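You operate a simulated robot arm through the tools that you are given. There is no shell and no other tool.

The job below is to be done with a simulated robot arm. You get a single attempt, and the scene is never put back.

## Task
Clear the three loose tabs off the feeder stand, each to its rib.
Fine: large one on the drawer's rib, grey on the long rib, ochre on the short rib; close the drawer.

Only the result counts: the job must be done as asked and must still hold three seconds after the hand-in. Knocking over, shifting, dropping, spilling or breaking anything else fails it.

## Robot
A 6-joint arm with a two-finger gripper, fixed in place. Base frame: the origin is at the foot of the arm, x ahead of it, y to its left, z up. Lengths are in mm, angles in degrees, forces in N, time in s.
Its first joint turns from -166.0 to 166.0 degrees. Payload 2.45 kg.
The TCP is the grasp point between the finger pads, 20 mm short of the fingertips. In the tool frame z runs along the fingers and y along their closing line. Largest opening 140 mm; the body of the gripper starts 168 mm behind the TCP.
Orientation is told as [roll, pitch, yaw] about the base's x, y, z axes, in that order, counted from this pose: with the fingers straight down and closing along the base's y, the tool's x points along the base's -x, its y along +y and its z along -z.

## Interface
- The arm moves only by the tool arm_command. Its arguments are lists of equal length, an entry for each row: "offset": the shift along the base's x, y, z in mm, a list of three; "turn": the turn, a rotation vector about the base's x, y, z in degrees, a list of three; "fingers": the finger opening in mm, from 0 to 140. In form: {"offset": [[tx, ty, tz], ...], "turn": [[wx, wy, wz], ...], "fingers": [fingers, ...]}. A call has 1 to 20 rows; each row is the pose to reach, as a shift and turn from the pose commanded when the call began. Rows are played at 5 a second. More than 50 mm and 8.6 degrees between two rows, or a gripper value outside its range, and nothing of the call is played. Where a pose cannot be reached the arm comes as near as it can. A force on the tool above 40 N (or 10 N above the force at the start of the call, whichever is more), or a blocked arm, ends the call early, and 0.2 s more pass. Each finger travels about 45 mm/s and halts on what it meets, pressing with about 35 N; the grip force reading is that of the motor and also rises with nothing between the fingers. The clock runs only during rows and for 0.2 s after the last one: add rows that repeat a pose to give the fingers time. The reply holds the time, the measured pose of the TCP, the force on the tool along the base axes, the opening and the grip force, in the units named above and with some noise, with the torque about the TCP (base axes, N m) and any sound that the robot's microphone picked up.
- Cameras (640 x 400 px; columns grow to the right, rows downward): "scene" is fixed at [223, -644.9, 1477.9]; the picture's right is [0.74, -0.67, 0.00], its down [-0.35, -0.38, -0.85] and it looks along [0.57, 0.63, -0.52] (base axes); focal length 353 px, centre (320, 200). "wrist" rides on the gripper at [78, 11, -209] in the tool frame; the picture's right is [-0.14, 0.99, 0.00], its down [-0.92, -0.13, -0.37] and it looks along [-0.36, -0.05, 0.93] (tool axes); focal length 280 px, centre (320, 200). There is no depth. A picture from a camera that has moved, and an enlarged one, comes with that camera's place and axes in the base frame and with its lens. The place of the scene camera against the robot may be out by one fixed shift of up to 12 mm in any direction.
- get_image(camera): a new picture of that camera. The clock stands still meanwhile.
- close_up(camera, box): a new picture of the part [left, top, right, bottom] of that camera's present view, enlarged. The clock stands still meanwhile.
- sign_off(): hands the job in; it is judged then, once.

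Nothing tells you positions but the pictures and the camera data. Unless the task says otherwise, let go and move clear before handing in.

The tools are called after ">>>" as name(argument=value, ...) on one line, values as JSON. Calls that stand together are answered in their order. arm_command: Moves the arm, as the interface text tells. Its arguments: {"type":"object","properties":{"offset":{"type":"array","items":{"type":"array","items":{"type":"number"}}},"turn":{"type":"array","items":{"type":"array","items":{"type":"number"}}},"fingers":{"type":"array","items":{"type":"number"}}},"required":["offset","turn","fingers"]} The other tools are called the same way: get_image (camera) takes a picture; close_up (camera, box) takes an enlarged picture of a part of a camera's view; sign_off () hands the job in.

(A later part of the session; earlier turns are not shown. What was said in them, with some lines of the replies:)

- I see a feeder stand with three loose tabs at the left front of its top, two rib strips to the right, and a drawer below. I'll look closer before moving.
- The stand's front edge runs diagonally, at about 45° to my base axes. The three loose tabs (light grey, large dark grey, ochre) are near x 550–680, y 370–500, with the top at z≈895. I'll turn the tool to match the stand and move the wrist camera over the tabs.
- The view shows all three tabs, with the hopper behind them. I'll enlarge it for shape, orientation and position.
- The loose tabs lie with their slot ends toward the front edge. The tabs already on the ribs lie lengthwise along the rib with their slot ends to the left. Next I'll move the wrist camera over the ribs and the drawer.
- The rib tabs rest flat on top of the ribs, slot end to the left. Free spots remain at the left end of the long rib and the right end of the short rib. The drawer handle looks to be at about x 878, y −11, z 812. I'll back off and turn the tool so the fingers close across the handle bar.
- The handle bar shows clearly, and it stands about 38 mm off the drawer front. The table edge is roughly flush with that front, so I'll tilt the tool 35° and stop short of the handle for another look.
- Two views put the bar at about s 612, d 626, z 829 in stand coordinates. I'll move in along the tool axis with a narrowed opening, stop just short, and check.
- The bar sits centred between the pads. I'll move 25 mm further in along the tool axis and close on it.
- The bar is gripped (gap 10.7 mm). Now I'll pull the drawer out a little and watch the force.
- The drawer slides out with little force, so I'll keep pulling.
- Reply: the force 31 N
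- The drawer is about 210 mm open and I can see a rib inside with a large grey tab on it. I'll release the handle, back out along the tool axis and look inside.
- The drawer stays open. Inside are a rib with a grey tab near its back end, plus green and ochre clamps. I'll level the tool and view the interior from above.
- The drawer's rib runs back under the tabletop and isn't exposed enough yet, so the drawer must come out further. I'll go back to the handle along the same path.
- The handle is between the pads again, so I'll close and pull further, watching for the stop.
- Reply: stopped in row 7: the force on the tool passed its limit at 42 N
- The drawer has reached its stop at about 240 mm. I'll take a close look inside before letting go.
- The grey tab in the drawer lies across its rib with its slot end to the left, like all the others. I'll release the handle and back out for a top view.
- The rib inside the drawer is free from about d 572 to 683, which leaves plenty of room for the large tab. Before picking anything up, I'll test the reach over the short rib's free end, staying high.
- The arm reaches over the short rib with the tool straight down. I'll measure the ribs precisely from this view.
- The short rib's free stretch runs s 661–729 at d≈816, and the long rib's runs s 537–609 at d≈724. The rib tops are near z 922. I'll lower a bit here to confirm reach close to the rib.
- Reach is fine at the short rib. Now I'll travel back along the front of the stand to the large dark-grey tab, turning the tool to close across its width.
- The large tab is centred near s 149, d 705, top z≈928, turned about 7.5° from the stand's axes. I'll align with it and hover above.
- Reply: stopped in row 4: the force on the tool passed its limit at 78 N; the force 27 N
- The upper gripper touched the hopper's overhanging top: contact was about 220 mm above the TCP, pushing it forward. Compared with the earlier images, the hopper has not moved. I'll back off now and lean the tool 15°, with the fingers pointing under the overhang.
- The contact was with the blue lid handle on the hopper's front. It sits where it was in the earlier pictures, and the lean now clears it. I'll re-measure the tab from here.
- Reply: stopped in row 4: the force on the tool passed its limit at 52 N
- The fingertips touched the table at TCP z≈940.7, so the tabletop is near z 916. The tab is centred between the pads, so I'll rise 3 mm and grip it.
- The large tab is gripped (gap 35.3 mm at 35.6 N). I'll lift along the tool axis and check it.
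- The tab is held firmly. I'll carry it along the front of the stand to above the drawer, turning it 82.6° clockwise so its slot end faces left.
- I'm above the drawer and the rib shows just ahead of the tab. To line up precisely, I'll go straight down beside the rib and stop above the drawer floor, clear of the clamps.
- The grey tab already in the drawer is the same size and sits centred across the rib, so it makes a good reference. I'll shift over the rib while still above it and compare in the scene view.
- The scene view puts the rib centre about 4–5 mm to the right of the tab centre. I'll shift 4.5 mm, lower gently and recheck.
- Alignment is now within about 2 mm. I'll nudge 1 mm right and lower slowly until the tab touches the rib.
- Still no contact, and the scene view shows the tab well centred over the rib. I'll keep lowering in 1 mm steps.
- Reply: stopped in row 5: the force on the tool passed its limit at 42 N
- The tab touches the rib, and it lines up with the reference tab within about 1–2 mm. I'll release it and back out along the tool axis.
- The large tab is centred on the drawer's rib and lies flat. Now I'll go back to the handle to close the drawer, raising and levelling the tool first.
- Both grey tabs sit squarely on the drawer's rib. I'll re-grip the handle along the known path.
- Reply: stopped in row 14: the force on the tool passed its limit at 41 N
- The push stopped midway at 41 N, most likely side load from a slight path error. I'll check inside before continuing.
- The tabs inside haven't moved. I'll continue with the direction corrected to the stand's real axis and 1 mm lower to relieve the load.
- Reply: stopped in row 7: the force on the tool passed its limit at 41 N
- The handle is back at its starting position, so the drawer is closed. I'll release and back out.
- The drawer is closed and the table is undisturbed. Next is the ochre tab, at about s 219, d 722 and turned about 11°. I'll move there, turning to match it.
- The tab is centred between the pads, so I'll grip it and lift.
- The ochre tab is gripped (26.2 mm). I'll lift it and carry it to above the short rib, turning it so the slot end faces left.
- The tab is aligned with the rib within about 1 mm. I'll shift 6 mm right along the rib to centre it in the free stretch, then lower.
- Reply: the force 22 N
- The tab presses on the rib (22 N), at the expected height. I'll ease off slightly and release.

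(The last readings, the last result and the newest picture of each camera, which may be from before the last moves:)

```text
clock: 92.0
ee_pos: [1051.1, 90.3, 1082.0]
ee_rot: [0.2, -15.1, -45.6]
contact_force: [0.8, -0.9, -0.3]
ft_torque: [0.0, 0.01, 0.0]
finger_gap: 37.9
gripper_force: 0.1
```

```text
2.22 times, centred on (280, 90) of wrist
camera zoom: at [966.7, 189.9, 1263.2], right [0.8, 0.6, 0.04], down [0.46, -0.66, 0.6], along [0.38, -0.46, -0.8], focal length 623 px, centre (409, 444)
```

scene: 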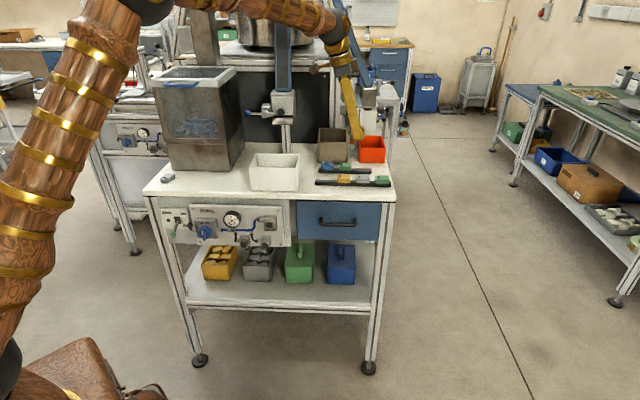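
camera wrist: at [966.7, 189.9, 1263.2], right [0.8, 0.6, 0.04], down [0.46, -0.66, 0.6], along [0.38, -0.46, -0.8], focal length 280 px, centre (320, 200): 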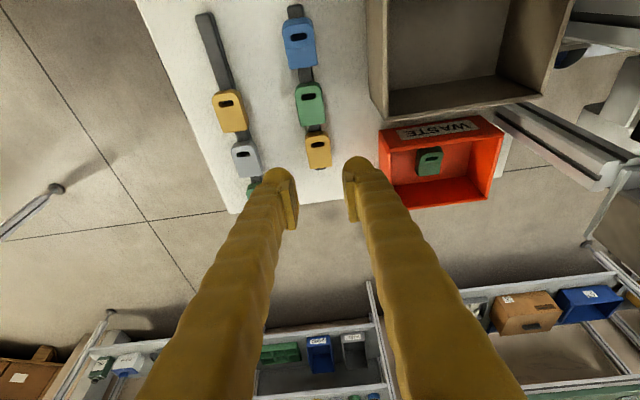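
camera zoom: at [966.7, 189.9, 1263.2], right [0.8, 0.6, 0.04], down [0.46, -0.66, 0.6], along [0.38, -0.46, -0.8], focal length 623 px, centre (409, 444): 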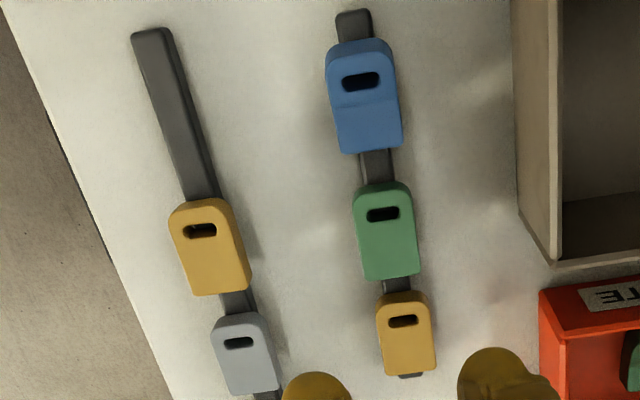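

The ochre tab sits flat and centred on the short rib. Last is the light grey tab, at about s 43, d 717 and turned about 15°. I'll travel back along the front of the stand to it.

>>> arm_command(offset=[[-43.5, -19, 0], [-87, -38, 0], [-130.6, -57, 0], [-174, -75.7, 0], [-202.3, -42.4, 0], [-230.6, -9.1, 0], [-258.9, 24.3, 0], [-287.3, 57.6, 0], [-315.6, 91, 0], [-343.9, 124.3, 0], [-372.2, 157.7, 0], [-400.5, 191, 0], [-428.8, 224.4, 0], [-457.1, 257.7, 0], [-485.5, 291, 0], [-513.8, 324.4, 0], [-542.1, 357.7, 0], [-542.1, 357.7, 0]], turn=[[0, 0, 0], [0, 0, 0], [0, 0, 0], [0, 0, 0], [0, 0, 5.74], [0, 0, 11.5], [0, 0, 17.2], [0, 0, 23], [0, 0, 28.7], [0, 0, 34.4], [0, 0, 40.2], [0, 0, 45.9], [0, 0, 51.7], [0, 0, 57.4], [0, 0, 63.1], [0, 0, 68.9], [0, 0, 74.6], [0, 0, 74.6]], fingers=[38, 38, 38, 38, 38, 38, 38, 38, 44, 50, 56, 56, 56, 56, 56, 56, 56, 56])

>>> arm_command(offset=[[0, 0, -10], [0, 0, -10]], turn=[[2.33, -4.2, 0], [2.33, -4.2, 0]], fingers=[56, 56])

>>> get_image(camera="wrist")

>>> close_up(camera="wrist", box=[240, 100, 400, 240])

>>> close_up(camera="scene", box=[110, 50, 250, 200])

```text
clock: 95.8
ee_pos: [507.2, 449.1, 1082.8]
ee_rot: [0.2, -15.1, 29.1]
contact_force: [0.2, 0.1, -1.0]
ft_torque: [0.01, 0.02, 0.01]
finger_gap: 56.1
gripper_force: 0.0
```

```text
clock: 96.4
ee_pos: [507.5, 448.6, 1075.3]
ee_rot: [0.2, -20.0, 28.9]
contact_force: [0.1, -0.7, 0.0]
ft_torque: [0.02, -0.02, 0.03]
finger_gap: 56.0
gripper_force: 0.1
```

```text
taken
camera wrist: at [376.7, 385.4, 1244.4], right [-0.37, 0.93, 0.05], down [0.71, 0.25, 0.66], along [0.6, 0.28, -0.75], focal length 280 px, centre (320, 200)
```

wrist: 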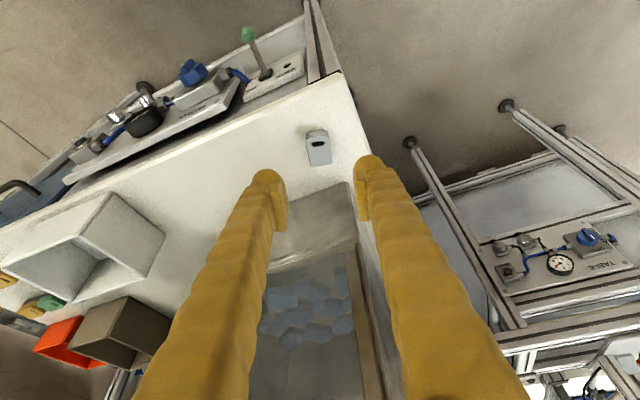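

```text
2.86 times, centred on (320, 170) of wrist
camera zoom: at [376.7, 385.4, 1244.4], right [-0.37, 0.93, 0.05], down [0.71, 0.25, 0.66], along [0.6, 0.28, -0.75], focal length 801 px, centre (320, 286)
```

zoom: 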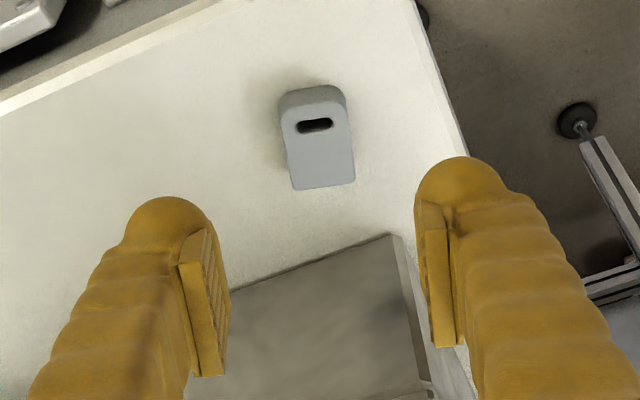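

```text
2.67 times, centred on (180, 125) of scene
camera zoom: at [223.0, -644.9, 1477.9], right [0.74, -0.67, 0.0], down [-0.35, -0.38, -0.85], along [0.57, 0.63, -0.52], focal length 941 px, centre (693, 400)
```

zoom: 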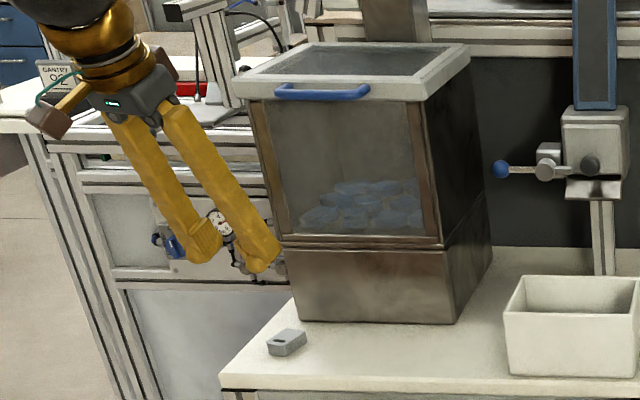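

>>> arm_command(offset=[[7, 3, -24], [14, 6, -48], [21.1, 9.2, -73], [21.1, 9.2, -73]], turn=[[0, 0, -0.7], [0, 0, -1.5], [0, 0, -1.5], [0, 0, -1.5]], fingers=[56, 56, 56, 56])

>>> close_up(camera="wrist", box=[240, 100, 400, 240])

>>> close_up(camera="scene", box=[110, 50, 250, 200])

```text
clock: 97.4
ee_pos: [527.9, 457.2, 1001.8]
ee_rot: [0.3, -20.0, 27.5]
contact_force: [0.2, -0.6, 0.4]
ft_torque: [-0.03, -0.01, 0.01]
finger_gap: 56.1
gripper_force: 0.2
```

```text
2.86 times, centred on (320, 170) of wrist
camera zoom: at [395.6, 398.4, 1171.4], right [-0.34, 0.94, 0.05], down [0.72, 0.23, 0.66], along [0.61, 0.26, -0.75], focal length 801 px, centre (320, 286)
```

zoom: 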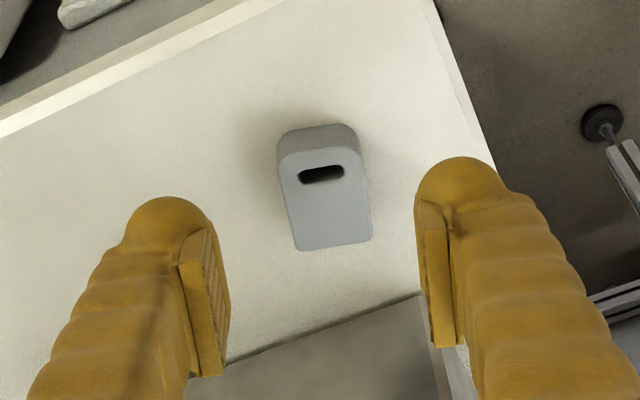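

```text
2.67 times, centred on (180, 125) of scene
camera zoom: at [223.0, -644.9, 1477.9], right [0.74, -0.67, 0.0], down [-0.35, -0.38, -0.85], along [0.57, 0.63, -0.52], focal length 941 px, centre (693, 400)
```

zoom: 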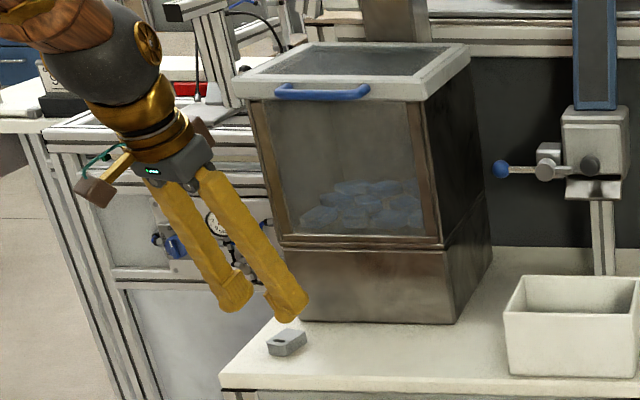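

>>> arm_command(offset=[[4, 2.3, -12], [8, 4.5, -24], [12, 6.8, -36], [15, 8.5, -45], [16.7, 9.5, -50], [18, 10.2, -54], [18.8, 10.7, -56.5], [18.8, 10.7, -56.5]], turn=[[0, 0, 0], [0, 0, 0], [0, 0, 0], [0, 0, 0], [0, 0, 0], [0, 0, 0], [0, 0, 0], [0, 0, 0]], fingers=[56, 56, 56, 56, 56, 56, 56, 56])

>>> close_up(camera="wrist", box=[240, 100, 400, 240])

```text
clock: 99.2
ee_pos: [546.2, 469.3, 943.9]
ee_rot: [0.2, -19.9, 27.5]
contact_force: [0.0, 0.6, 0.1]
ft_torque: [0.0, -0.01, 0.0]
finger_gap: 56.2
gripper_force: 0.0
```

```text
2.86 times, centred on (320, 170) of wrist
camera zoom: at [414.7, 409.5, 1113.5], right [-0.34, 0.94, 0.05], down [0.72, 0.23, 0.66], along [0.61, 0.26, -0.75], focal length 801 px, centre (320, 286)
```

zoom: 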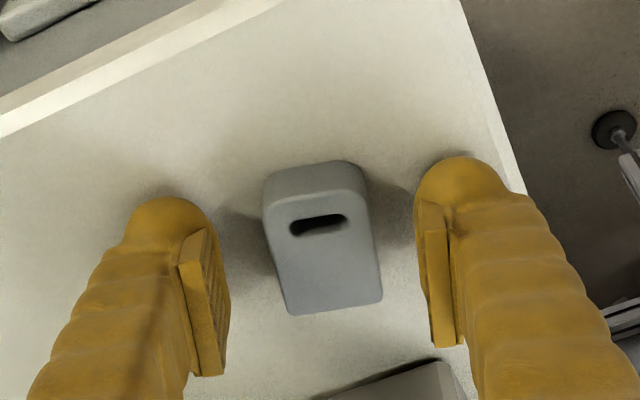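

The tab is centred between the pads, so I'll grip it.

>>> arm_command(offset=[[0, 0, 0], [0, 0, 0], [0, 0, 0], [0, 0, 0], [0, 0, 0]], turn=[[0, 0, 0], [0, 0, 0], [0, 0, 0], [0, 0, 0], [0, 0, 0]], fingers=[45, 30, 18, 12, 12])

>>> close_up(camera="wrist", box=[240, 100, 400, 240])

```text
clock: 100.4
ee_pos: [547.1, 468.0, 943.4]
ee_rot: [0.3, -20.0, 27.5]
contact_force: [-0.1, -0.2, -0.4]
ft_torque: [0.01, 0.01, -0.01]
finger_gap: 26.1
gripper_force: 35.4
```

```text
2.86 times, centred on (320, 170) of wrist
camera zoom: at [414.7, 409.5, 1113.6], right [-0.34, 0.94, 0.05], down [0.72, 0.23, 0.66], along [0.61, 0.26, -0.75], focal length 801 px, centre (320, 286)
```

zoom: 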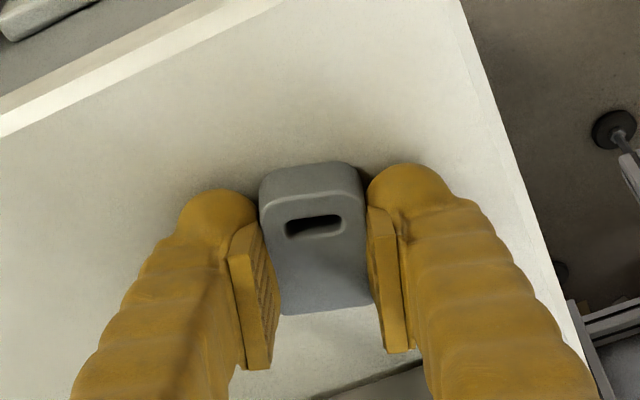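

Gripped (26.1 mm). I'll lift it and carry it to above the long rib's free left end, turning its slot end left.

>>> arm_command(offset=[[-5, -2.6, 15], [-14, -7.3, 43], [-27, -14, 84], [-39.4, -20.5, 122], [-13.4, -52, 124], [12.6, -83.5, 124], [38.6, -115.1, 124], [64.6, -146.6, 124], [90.6, -178.1, 124], [116.5, -209.6, 124], [142.5, -241.1, 124], [168.5, -272.7, 124], [194.5, -304.2, 124], [220.5, -335.7, 124], [246.5, -367.2, 124], [282.8, -364.5, 124], [319.2, -361.7, 124], [355.5, -359, 124], [355.5, -359, 124]], turn=[[0, 0, 0], [0, 0, 0], [0, 0, 0], [0, 0, 0], [0, 0, -6.65], [0, 0, -13.3], [0, 0, -19.9], [0, 0, -26.6], [0, 0, -33.2], [0, 0, -39.9], [0, 0, -46.5], [0, 0, -53.2], [0, 0, -59.8], [0, 0, -66.5], [0, 0, -73.1], [0, 0, -73.1], [0, 0, -73.1], [0, 0, -73.1], [0, 0, -73.1]], fingers=[12, 12, 12, 12, 12, 12, 12, 12, 12, 12, 12, 12, 12, 12, 12, 12, 12, 12, 12])

>>> get_image(camera="wrist")

>>> close_up(camera="wrist", box=[240, 60, 440, 240])

>>> get_image(camera="scene")

```text
clock: 104.4
ee_pos: [905.7, 110.1, 1068.2]
ee_rot: [0.4, -19.9, -45.6]
contact_force: [0.1, 0.4, 0.4]
ft_torque: [0.01, 0.01, 0.01]
finger_gap: 25.9
gripper_force: 35.2
```

```text
taken
camera wrist: at [811.4, 219.2, 1238.7], right [0.8, 0.6, 0.05], down [0.42, -0.62, 0.66], along [0.43, -0.51, -0.75], focal length 280 px, centre (320, 200)
```

wrist: 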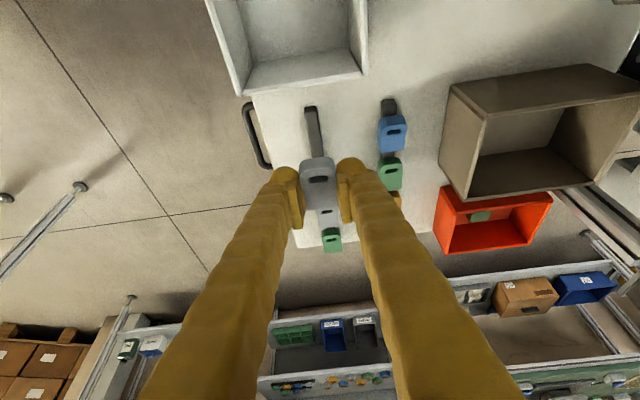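

```text
2.22 times, centred on (340, 150) of wrist
camera zoom: at [811.4, 219.2, 1238.7], right [0.8, 0.6, 0.05], down [0.42, -0.62, 0.66], along [0.43, -0.51, -0.75], focal length 623 px, centre (276, 311)
```

zoom: 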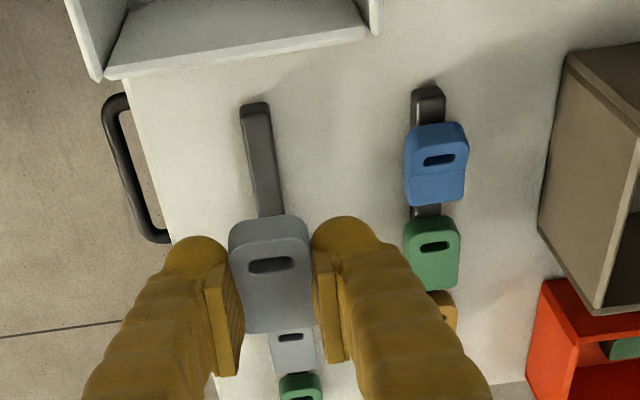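

```text
taken
```

scene: 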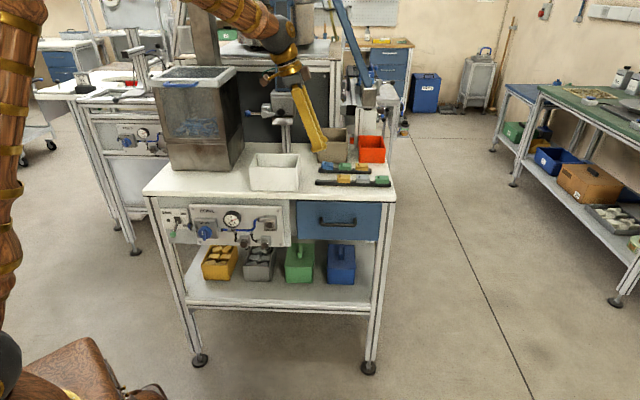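

>>> arm_command(offset=[[3.5, -7, -24], [7, -13.7, -48], [7, -13.7, -68], [7, -13.7, -68]], turn=[[0, 0, 0], [0, 0, 0], [0, 0, 0], [0, 0, 0]], fingers=[12, 12, 12, 12])

>>> close_up(camera="wrist", box=[240, 60, 440, 240])

>>> close_up(camera="scene", box=[300, 140, 370, 200])

```text
clock: 105.4
ee_pos: [910.6, 97.5, 999.2]
ee_rot: [0.2, -20.0, -45.6]
contact_force: [-0.8, -0.3, -0.2]
ft_torque: [-0.03, -0.01, 0.02]
finger_gap: 26.1
gripper_force: 34.7
```

```text
2.22 times, centred on (340, 150) of wrist
camera zoom: at [816.6, 206.5, 1169.4], right [0.8, 0.6, 0.05], down [0.42, -0.62, 0.66], along [0.43, -0.51, -0.75], focal length 623 px, centre (276, 311)
```

zoom: 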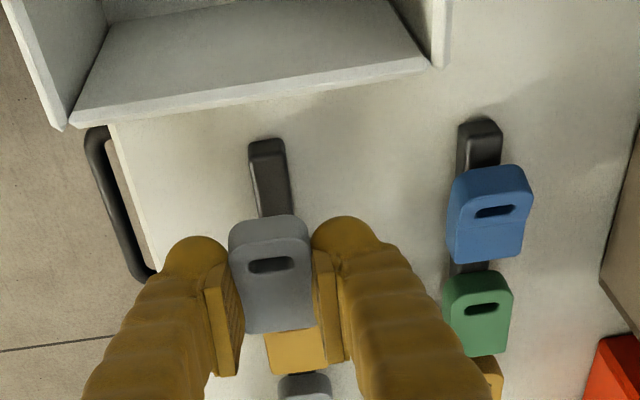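

```text
6.67 times, centred on (335, 170) of scene
camera zoom: at [223.0, -644.9, 1477.9], right [0.74, -0.67, 0.0], down [-0.35, -0.38, -0.85], along [0.57, 0.63, -0.52], focal length 2352 px, centre (220, 400)
```

zoom: 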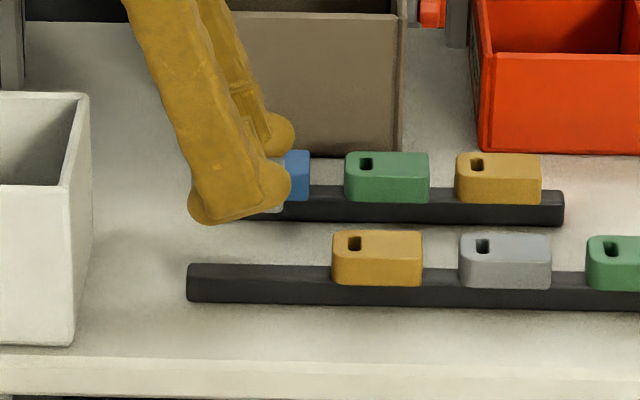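

>>> close_up(camera="wrist", box=[290, 110, 360, 170])

```text
6.67 times, centred on (325, 140) of wrist
camera zoom: at [816.6, 206.5, 1169.4], right [0.8, 0.6, 0.05], down [0.42, -0.62, 0.66], along [0.43, -0.51, -0.75], focal length 1869 px, centre (287, 600)
```

zoom: 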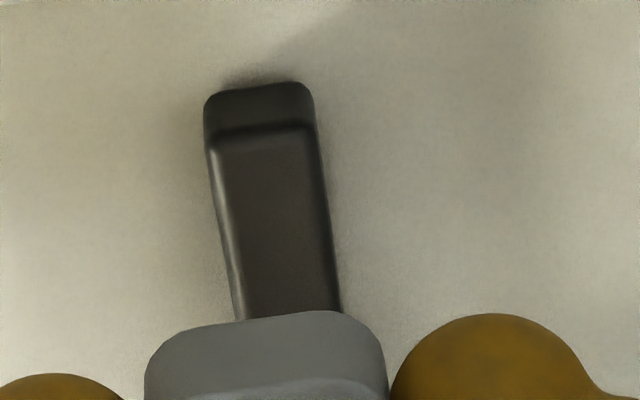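

>>> arm_command(offset=[[4, -2.4, 0], [7.5, -4.8, -10], [7.5, -4.8, -20], [7.5, -4.8, -29], [7.5, -4.8, -29]], turn=[[0, 0, 0], [0, 0, 0], [0, 0, 0], [0, 0, 0], [0, 0, 0]], fingers=[12, 12, 12, 12, 12])

>>> close_up(camera="wrist", box=[280, 110, 370, 200])

>>> close_up(camera="scene", box=[305, 150, 365, 200])

```text
clock: 106.6
ee_pos: [917.4, 91.2, 970.4]
ee_rot: [0.3, -20.0, -45.5]
contact_force: [0.4, -0.5, 0.1]
ft_torque: [0.0, 0.0, -0.01]
finger_gap: 25.7
gripper_force: 35.2
```

```text
4.44 times, centred on (325, 155) of wrist
camera zoom: at [823.9, 201.7, 1140.9], right [0.8, 0.6, 0.05], down [0.42, -0.62, 0.66], along [0.43, -0.51, -0.75], focal length 1246 px, centre (298, 400)
```

zoom: 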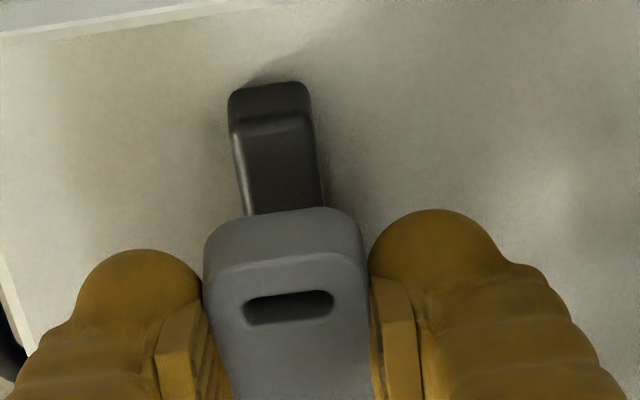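

```text
8.00 times, centred on (335, 175) of scene
camera zoom: at [223.0, -644.9, 1477.9], right [0.74, -0.67, 0.0], down [-0.35, -0.38, -0.85], along [0.57, 0.63, -0.52], focal length 2823 px, centre (200, 400)
```

zoom: 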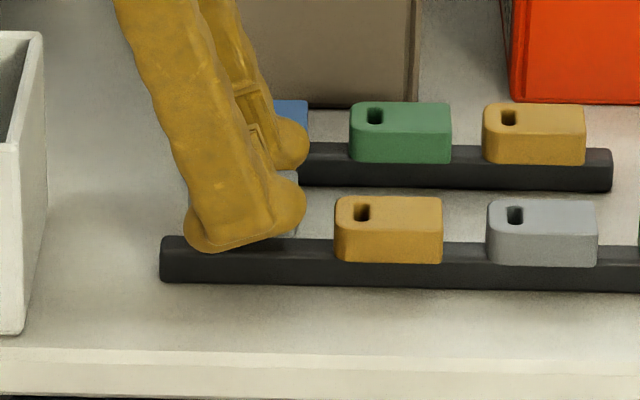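

Aligned within 1 mm laterally and centred in the free stretch. Lowering slowly onto the rib.

>>> arm_command(offset=[[0, 0, -2], [0, 0, -4], [0, 0, -6], [0, 0, -7], [0, 0, -8], [0, 0, -9], [0, 0, -10], [0, 0, -11], [0, 0, -12], [0, 0, -13]], turn=[[0, 0, 0], [0, 0, 0], [0, 0, 0], [0, 0, 0], [0, 0, 0], [0, 0, 0], [0, 0, 0], [0, 0, 0], [0, 0, 0], [0, 0, 0]], fingers=[12, 12, 12, 12, 12, 12, 12, 12, 12, 12])

>>> close_up(camera="scene", box=[305, 150, 365, 200])

```text
clock: 108.8
ee_pos: [918.1, 91.8, 959.1]
ee_rot: [0.3, -20.1, -45.6]
contact_force: [2.3, -4.1, 23.6]
ft_torque: [-0.06, -0.01, 0.02]
finger_gap: 25.9
gripper_force: 35.3
```

```text
8.00 times, centred on (335, 175) of scene
camera zoom: at [223.0, -644.9, 1477.9], right [0.74, -0.67, 0.0], down [-0.35, -0.38, -0.85], along [0.57, 0.63, -0.52], focal length 2823 px, centre (200, 400)
```

zoom: 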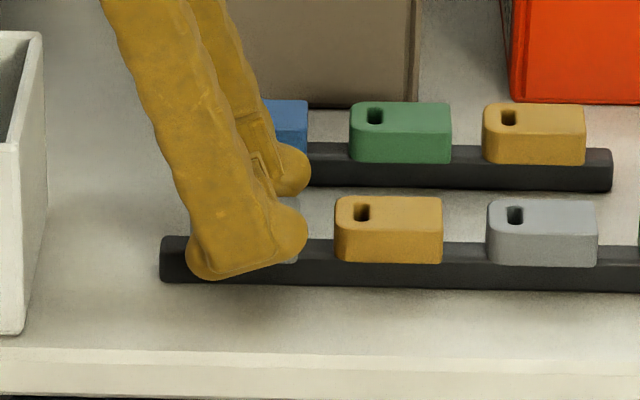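

Contact at the expected height. I'll ease off and release.

>>> arm_command(offset=[[0, 0, 1.5], [0, 0, 1.5], [0, 0, 1.5], [0, 0, 1.5], [0, 0, 1.5]], turn=[[0, 0, 0], [0, 0, 0], [0, 0, 0], [0, 0, 0], [0, 0, 0]], fingers=[12, 27, 32, 38, 38])

>>> close_up(camera="wrist", box=[240, 60, 440, 240])

```text
clock: 110.0
ee_pos: [917.7, 92.0, 959.8]
ee_rot: [0.3, -20.0, -45.6]
contact_force: [-0.4, 0.1, -0.4]
ft_torque: [0.01, 0.01, -0.01]
finger_gap: 38.1
gripper_force: 0.0
```

```text
2.22 times, centred on (340, 150) of wrist
camera zoom: at [823.9, 201.3, 1128.9], right [0.8, 0.6, 0.05], down [0.42, -0.62, 0.66], along [0.43, -0.51, -0.75], focal length 623 px, centre (276, 311)
```

zoom: 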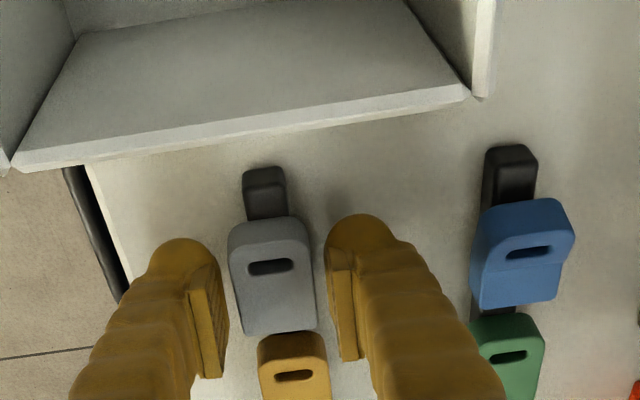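

>>> arm_command(offset=[[-1.2, 1.2, 5], [-3.7, 3.8, 15], [-6, 6, 35], [-6, 6, 70], [-6, 6, 105], [-6, 6, 125]], turn=[[0, 0, 0], [0, 0, 0], [0, 0, 0], [0, 0, 0], [0, 0, 0], [0, 0, 0]], fingers=[38, 38, 38, 38, 38, 38])

>>> arm_command(offset=[[-30, -28, 15], [-60, -56, 30], [-90, -84, 45], [-120, -112, 60], [-150, -140, 75], [-150, -140, 75]], turn=[[3.6, 3.5, 0], [7.2, 7, 0], [10.8, 10.4, 0], [14.3, 13.9, 0], [14.3, 13.9, 0], [14.3, 13.9, 0]], fingers=[38, 38, 38, 38, 38, 38])

>>> get_image(camera="scene")

>>> close_up(camera="scene", box=[300, 145, 400, 200])

>>> close_up(camera="scene", box=[140, 60, 300, 200])

>>> close_up(camera="scene", box=[150, 180, 400, 290])

>>> get_image(camera="wrist")

```text
clock: 111.4
ee_pos: [911.3, 97.5, 1084.6]
ee_rot: [0.1, -20.1, -45.6]
contact_force: [-0.9, -0.8, -0.4]
ft_torque: [0.04, 0.0, -0.01]
finger_gap: 37.8
gripper_force: 0.1
```

```text
clock: 112.8
ee_pos: [762.8, -44.8, 1158.6]
ee_rot: [0.3, -0.1, -45.6]
contact_force: [0.7, -0.8, 0.4]
ft_torque: [0.01, -0.01, 0.02]
finger_gap: 37.9
gripper_force: 0.1
```

```text
taken
```

scene: 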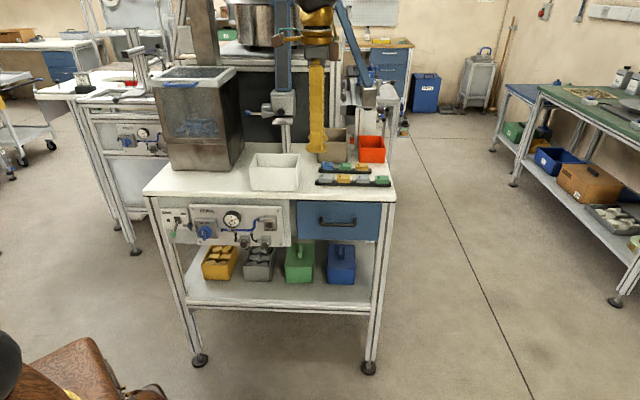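

```text
6.40 times, centred on (350, 172) of scene
camera zoom: at [223.0, -644.9, 1477.9], right [0.74, -0.67, 0.0], down [-0.35, -0.38, -0.85], along [0.57, 0.63, -0.52], focal length 2258 px, centre (128, 376)
```

zoom: 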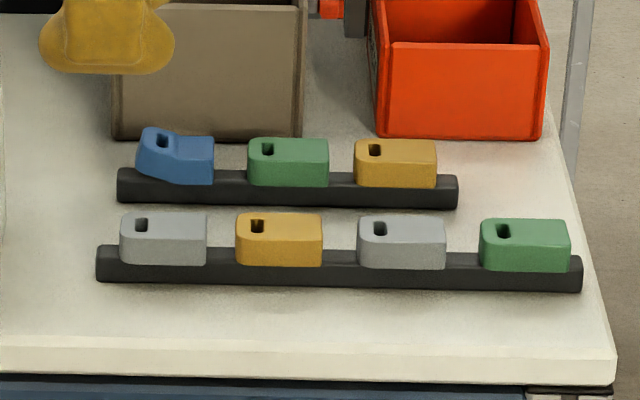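

```text
2.86 times, centred on (220, 130) of scene
camera zoom: at [223.0, -644.9, 1477.9], right [0.74, -0.67, 0.0], down [-0.35, -0.38, -0.85], along [0.57, 0.63, -0.52], focal length 1008 px, centre (606, 400)
```

zoom: 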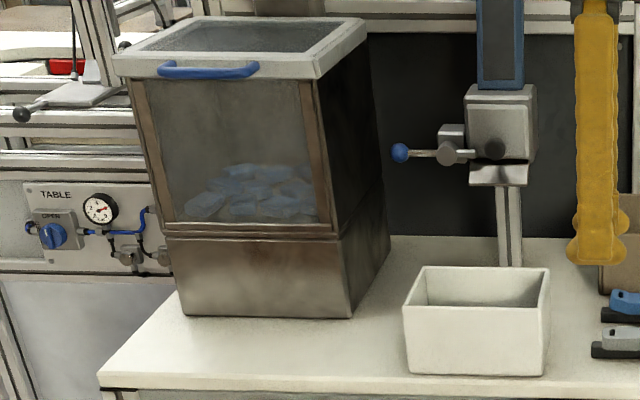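

```text
2.56 times, centred on (275, 235) of scene
camera zoom: at [223.0, -644.9, 1477.9], right [0.74, -0.67, 0.0], down [-0.35, -0.38, -0.85], along [0.57, 0.63, -0.52], focal length 903 px, centre (435, 110)
```

zoom: 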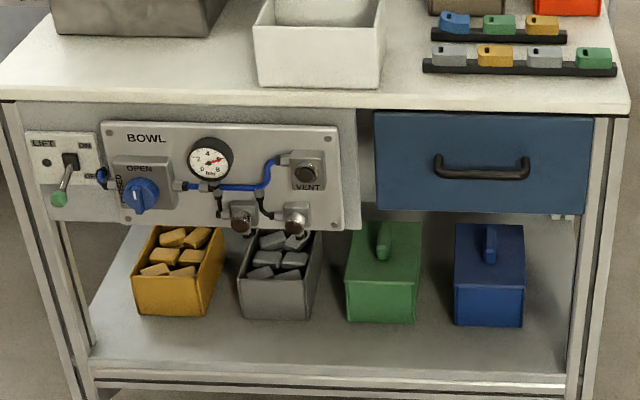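

```text
taken
camera wrist: at [715.5, 17.3, 1368.2], right [0.8, 0.59, 0.01], down [0.55, -0.75, 0.37], along [0.22, -0.29, -0.93], focal length 280 px, centre (320, 200)
```

wrist: 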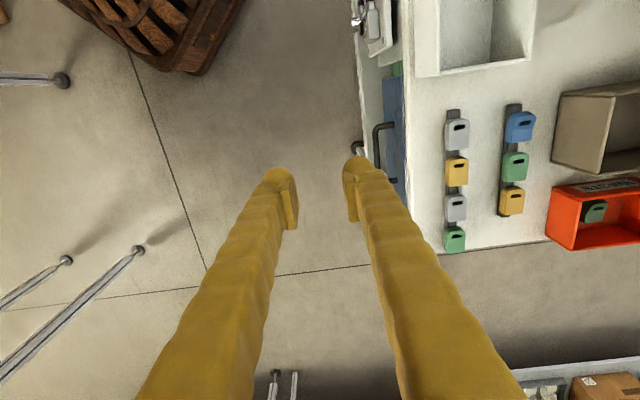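

Everything looks in place: both rib tabs sit well and the hopper and its handle are unchanged. I'll compare the drawer against its original picture to confirm it's fully shut.

>>> close_up(camera="scene", box=[280, 185, 400, 250])

>>> close_up(camera="wrist", box=[340, 60, 440, 220])

```text
5.33 times, centred on (340, 218) of scene
camera zoom: at [223.0, -644.9, 1477.9], right [0.74, -0.67, 0.0], down [-0.35, -0.38, -0.85], along [0.57, 0.63, -0.52], focal length 1882 px, centre (213, 107)
```

zoom: 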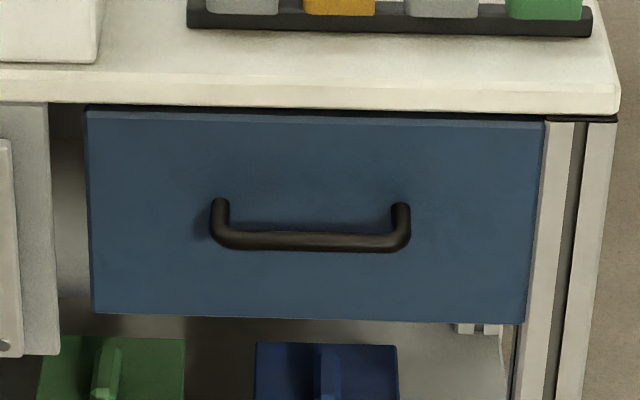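

```text
2.50 times, centred on (390, 140) of wrist
camera zoom: at [715.5, 17.3, 1368.2], right [0.8, 0.59, 0.01], down [0.55, -0.75, 0.37], along [0.22, -0.29, -0.93], focal length 701 px, centre (145, 350)
```

zoom: 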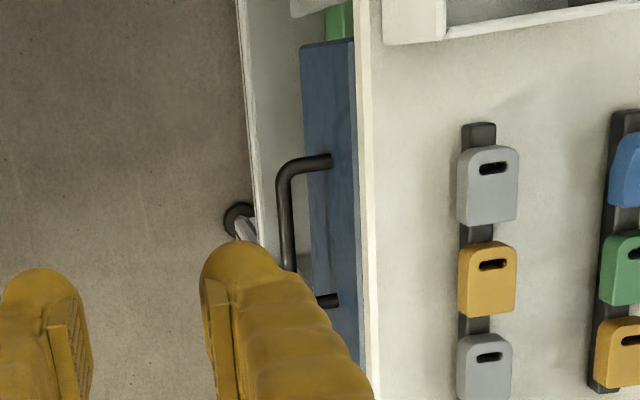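

The tabs are all good. However, the drawer handle sits about 3 px lower than in the original picture, so the drawer is still a few mm open. I'll push squarely on the handle bar with closed fingers to shut it fully.

>>> arm_command(offset=[[20, 1.5, -30], [40, 3, -70], [60, 4.5, -110], [76, 5.6, -150], [76, 5.6, -190], [76, 5.6, -230], [76, 5.6, -270], [76, 5.6, -305], [76, 5.6, -336], [76, 5.6, -336]], turn=[[0, 0, 0], [0, 0, 0], [0, 0, 0], [0, 0, 0], [0, 0, 0], [0, 0, 0], [0, 0, 0], [0, 0, 0], [0, 0, 0], [0, 0, 0]], fingers=[20, 10, 0, 0, 0, 0, 0, 0, 0, 0])

>>> get_image(camera="wrist")

>>> close_up(camera="scene", box=[280, 185, 400, 250])

```text
clock: 115.0
ee_pos: [838.6, -38.2, 821.3]
ee_rot: [0.3, -0.1, -45.7]
contact_force: [-0.6, 0.1, -0.3]
ft_torque: [0.03, 0.01, 0.0]
finger_gap: 0.0
gripper_force: 29.3
```

```text
taken
camera wrist: at [791.2, 24.5, 1030.6], right [0.8, 0.59, 0.01], down [0.55, -0.75, 0.37], along [0.22, -0.29, -0.93], focal length 280 px, centre (320, 200)
```

wrist: 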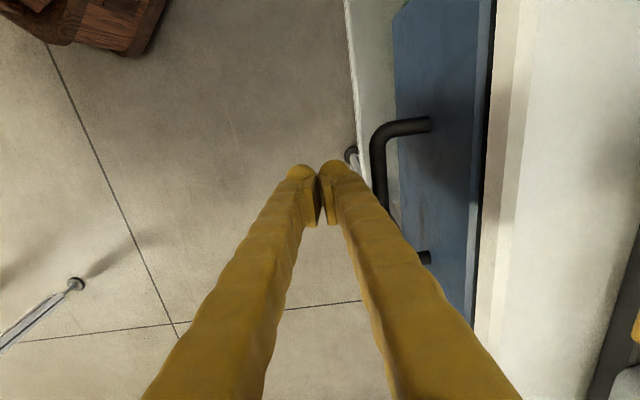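

```text
5.33 times, centred on (340, 218) of scene
camera zoom: at [223.0, -644.9, 1477.9], right [0.74, -0.67, 0.0], down [-0.35, -0.38, -0.85], along [0.57, 0.63, -0.52], focal length 1882 px, centre (213, 107)
```

zoom: 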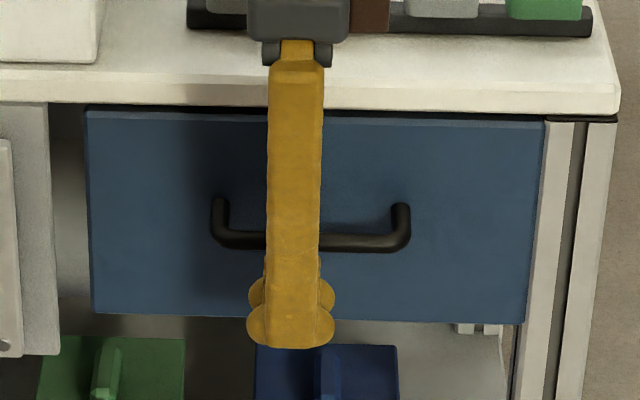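

>>> arm_command(offset=[[3.6, 3.5, 0], [7.2, 7, 0], [10.7, 10.5, 0], [14.3, 14, 0], [16.5, 16.1, 0], [17.9, 17.5, 0], [19, 18.6, 0], [20, 19.6, 0], [21, 20.6, 0], [22, 21.6, 0], [23, 22.6, 0], [24, 23.5, 0], [25, 24.5, 0]], turn=[[0, 0, 0], [0, 0, 0], [0, 0, 0], [0, 0, 0], [0, 0, 0], [0, 0, 0], [0, 0, 0], [0, 0, 0], [0, 0, 0], [0, 0, 0], [0, 0, 0], [0, 0, 0], [0, 0, 0]], fingers=[0, 0, 0, 0, 0, 0, 0, 0, 0, 0, 0, 0, 0])

>>> close_up(camera="scene", box=[280, 185, 400, 250])

>>> get_image(camera="wrist")

```text
clock: 116.2
ee_pos: [850.7, -23.6, 822.1]
ee_rot: [-0.1, 0.1, -45.6]
contact_force: [-5.0, -6.4, 3.6]
ft_torque: [0.09, -0.1, -0.03]
finger_gap: 0.1
gripper_force: 29.5
stopped in row 6: the force on the tool passed its limit at 50 N (the readings are from after the stop); the commanded pose is now the measured one
```

```text
5.33 times, centred on (340, 218) of scene
camera zoom: at [223.0, -644.9, 1477.9], right [0.74, -0.67, 0.0], down [-0.35, -0.38, -0.85], along [0.57, 0.63, -0.52], focal length 1882 px, centre (213, 107)
```

zoom: 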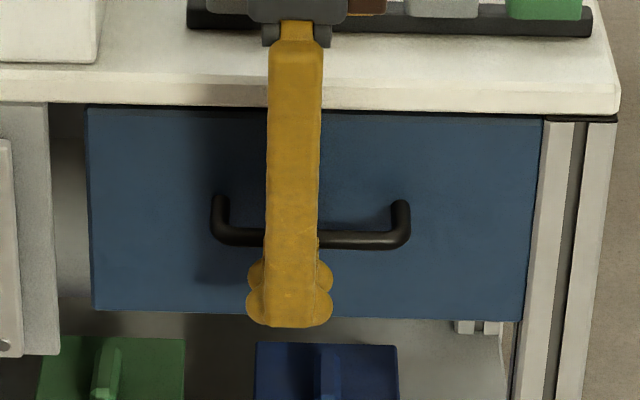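

```text
taken
camera wrist: at [804.6, 38.4, 1031.3], right [0.8, 0.59, 0.0], down [0.55, -0.75, 0.37], along [0.22, -0.3, -0.93], focal length 280 px, centre (320, 200)
```

wrist: 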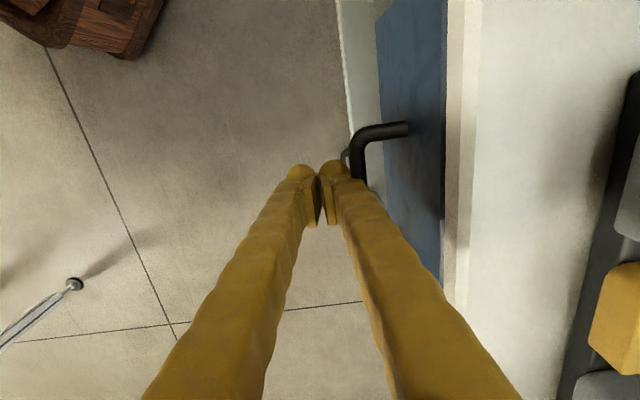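

The drawer moved in and hit its stop; the picture now matches the original. I'll back straight off and check that it stays shut.

>>> arm_command(offset=[[-5, -5, 0], [-20, -20, 0], [-45, -44, 0], [-60, -58, 20], [-60, -58, 65], [-60, -58, 110], [-60, -58, 155], [-60, -58, 200], [-60, -58, 245], [-60, -58, 290], [-60, -58, 330]], turn=[[0, 0, 0], [0, 0, 0], [0, 0, 0], [0, 0, 0], [0, 0, 0], [0, 0, 0], [0, 0, 0], [0, 0, 0], [0, 0, 0], [0, 0, 0], [0, 0, 0]], fingers=[0, 0, 0, 0, 10, 20, 30, 40, 40, 40, 40])

>>> close_up(camera="scene", box=[280, 185, 400, 250])

>>> get_image(camera="scene")

>>> close_up(camera="scene", box=[300, 145, 400, 200])

```text
clock: 118.6
ee_pos: [794.3, -79.6, 1152.1]
ee_rot: [0.2, 0.1, -45.6]
contact_force: [-0.6, -0.4, 0.1]
ft_torque: [-0.02, 0.02, -0.03]
finger_gap: 40.4
gripper_force: 0.0
```

```text
5.33 times, centred on (340, 218) of scene
camera zoom: at [223.0, -644.9, 1477.9], right [0.74, -0.67, 0.0], down [-0.35, -0.38, -0.85], along [0.57, 0.63, -0.52], focal length 1882 px, centre (213, 107)
```

zoom: 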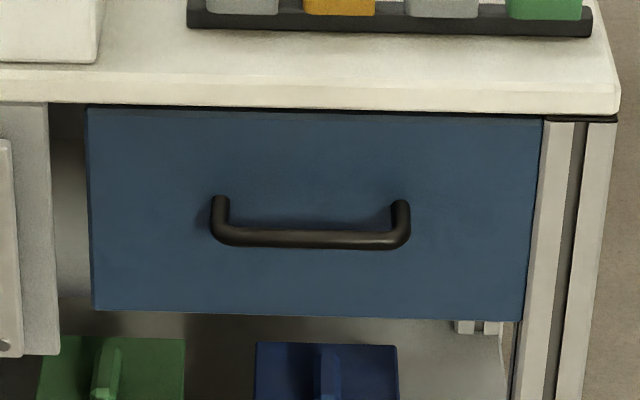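

```text
taken
```

scene: 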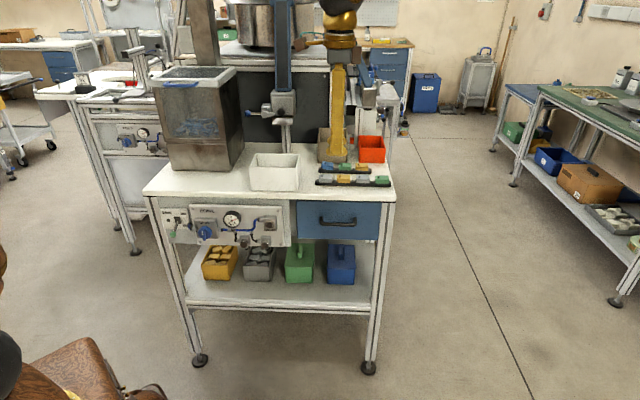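

```text
6.40 times, centred on (350, 172) of scene
camera zoom: at [223.0, -644.9, 1477.9], right [0.74, -0.67, 0.0], down [-0.35, -0.38, -0.85], along [0.57, 0.63, -0.52], focal length 2258 px, centre (128, 376)
```

zoom: 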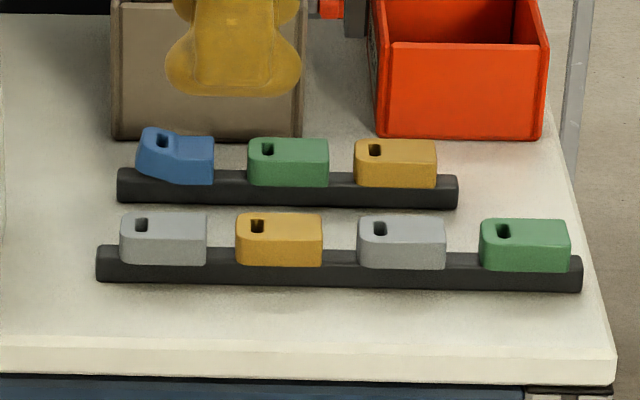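

The drawer front and handle now match the opening picture. The grey tab is on the long rib, the ochre on the short rib, and the large tab went onto the drawer's rib. Nothing else looks moved and the arm is clear, so I'm handing in.

>>> sign_off()

```text
The job is handed in.
```

The job is handed in: all three loose tabs are on their ribs and the drawer is shut. I haven't seen a verdict on it.

- **Large tab:** it sits across the drawer's rib, slot end to the left like the large tab already there. I last saw it in place with the drawer about half closed and didn't reopen the drawer to check after that.
- **Light grey tab:** it lies flat on the free left end of the long rib.
- **Ochre tab:** it lies flat on the free right end of the short rib.
- **Drawer:** after the first push it was still about 3 mm open, so I pushed it again to its stop. It now matches the opening picture.

While lining up on the large tab, the gripper bumped the blue lid handle on the hopper with about 78 N. In the pictures before and after, neither the hopper nor its handle had moved. Apart from the drawer, nothing else on the stand looks shifted.
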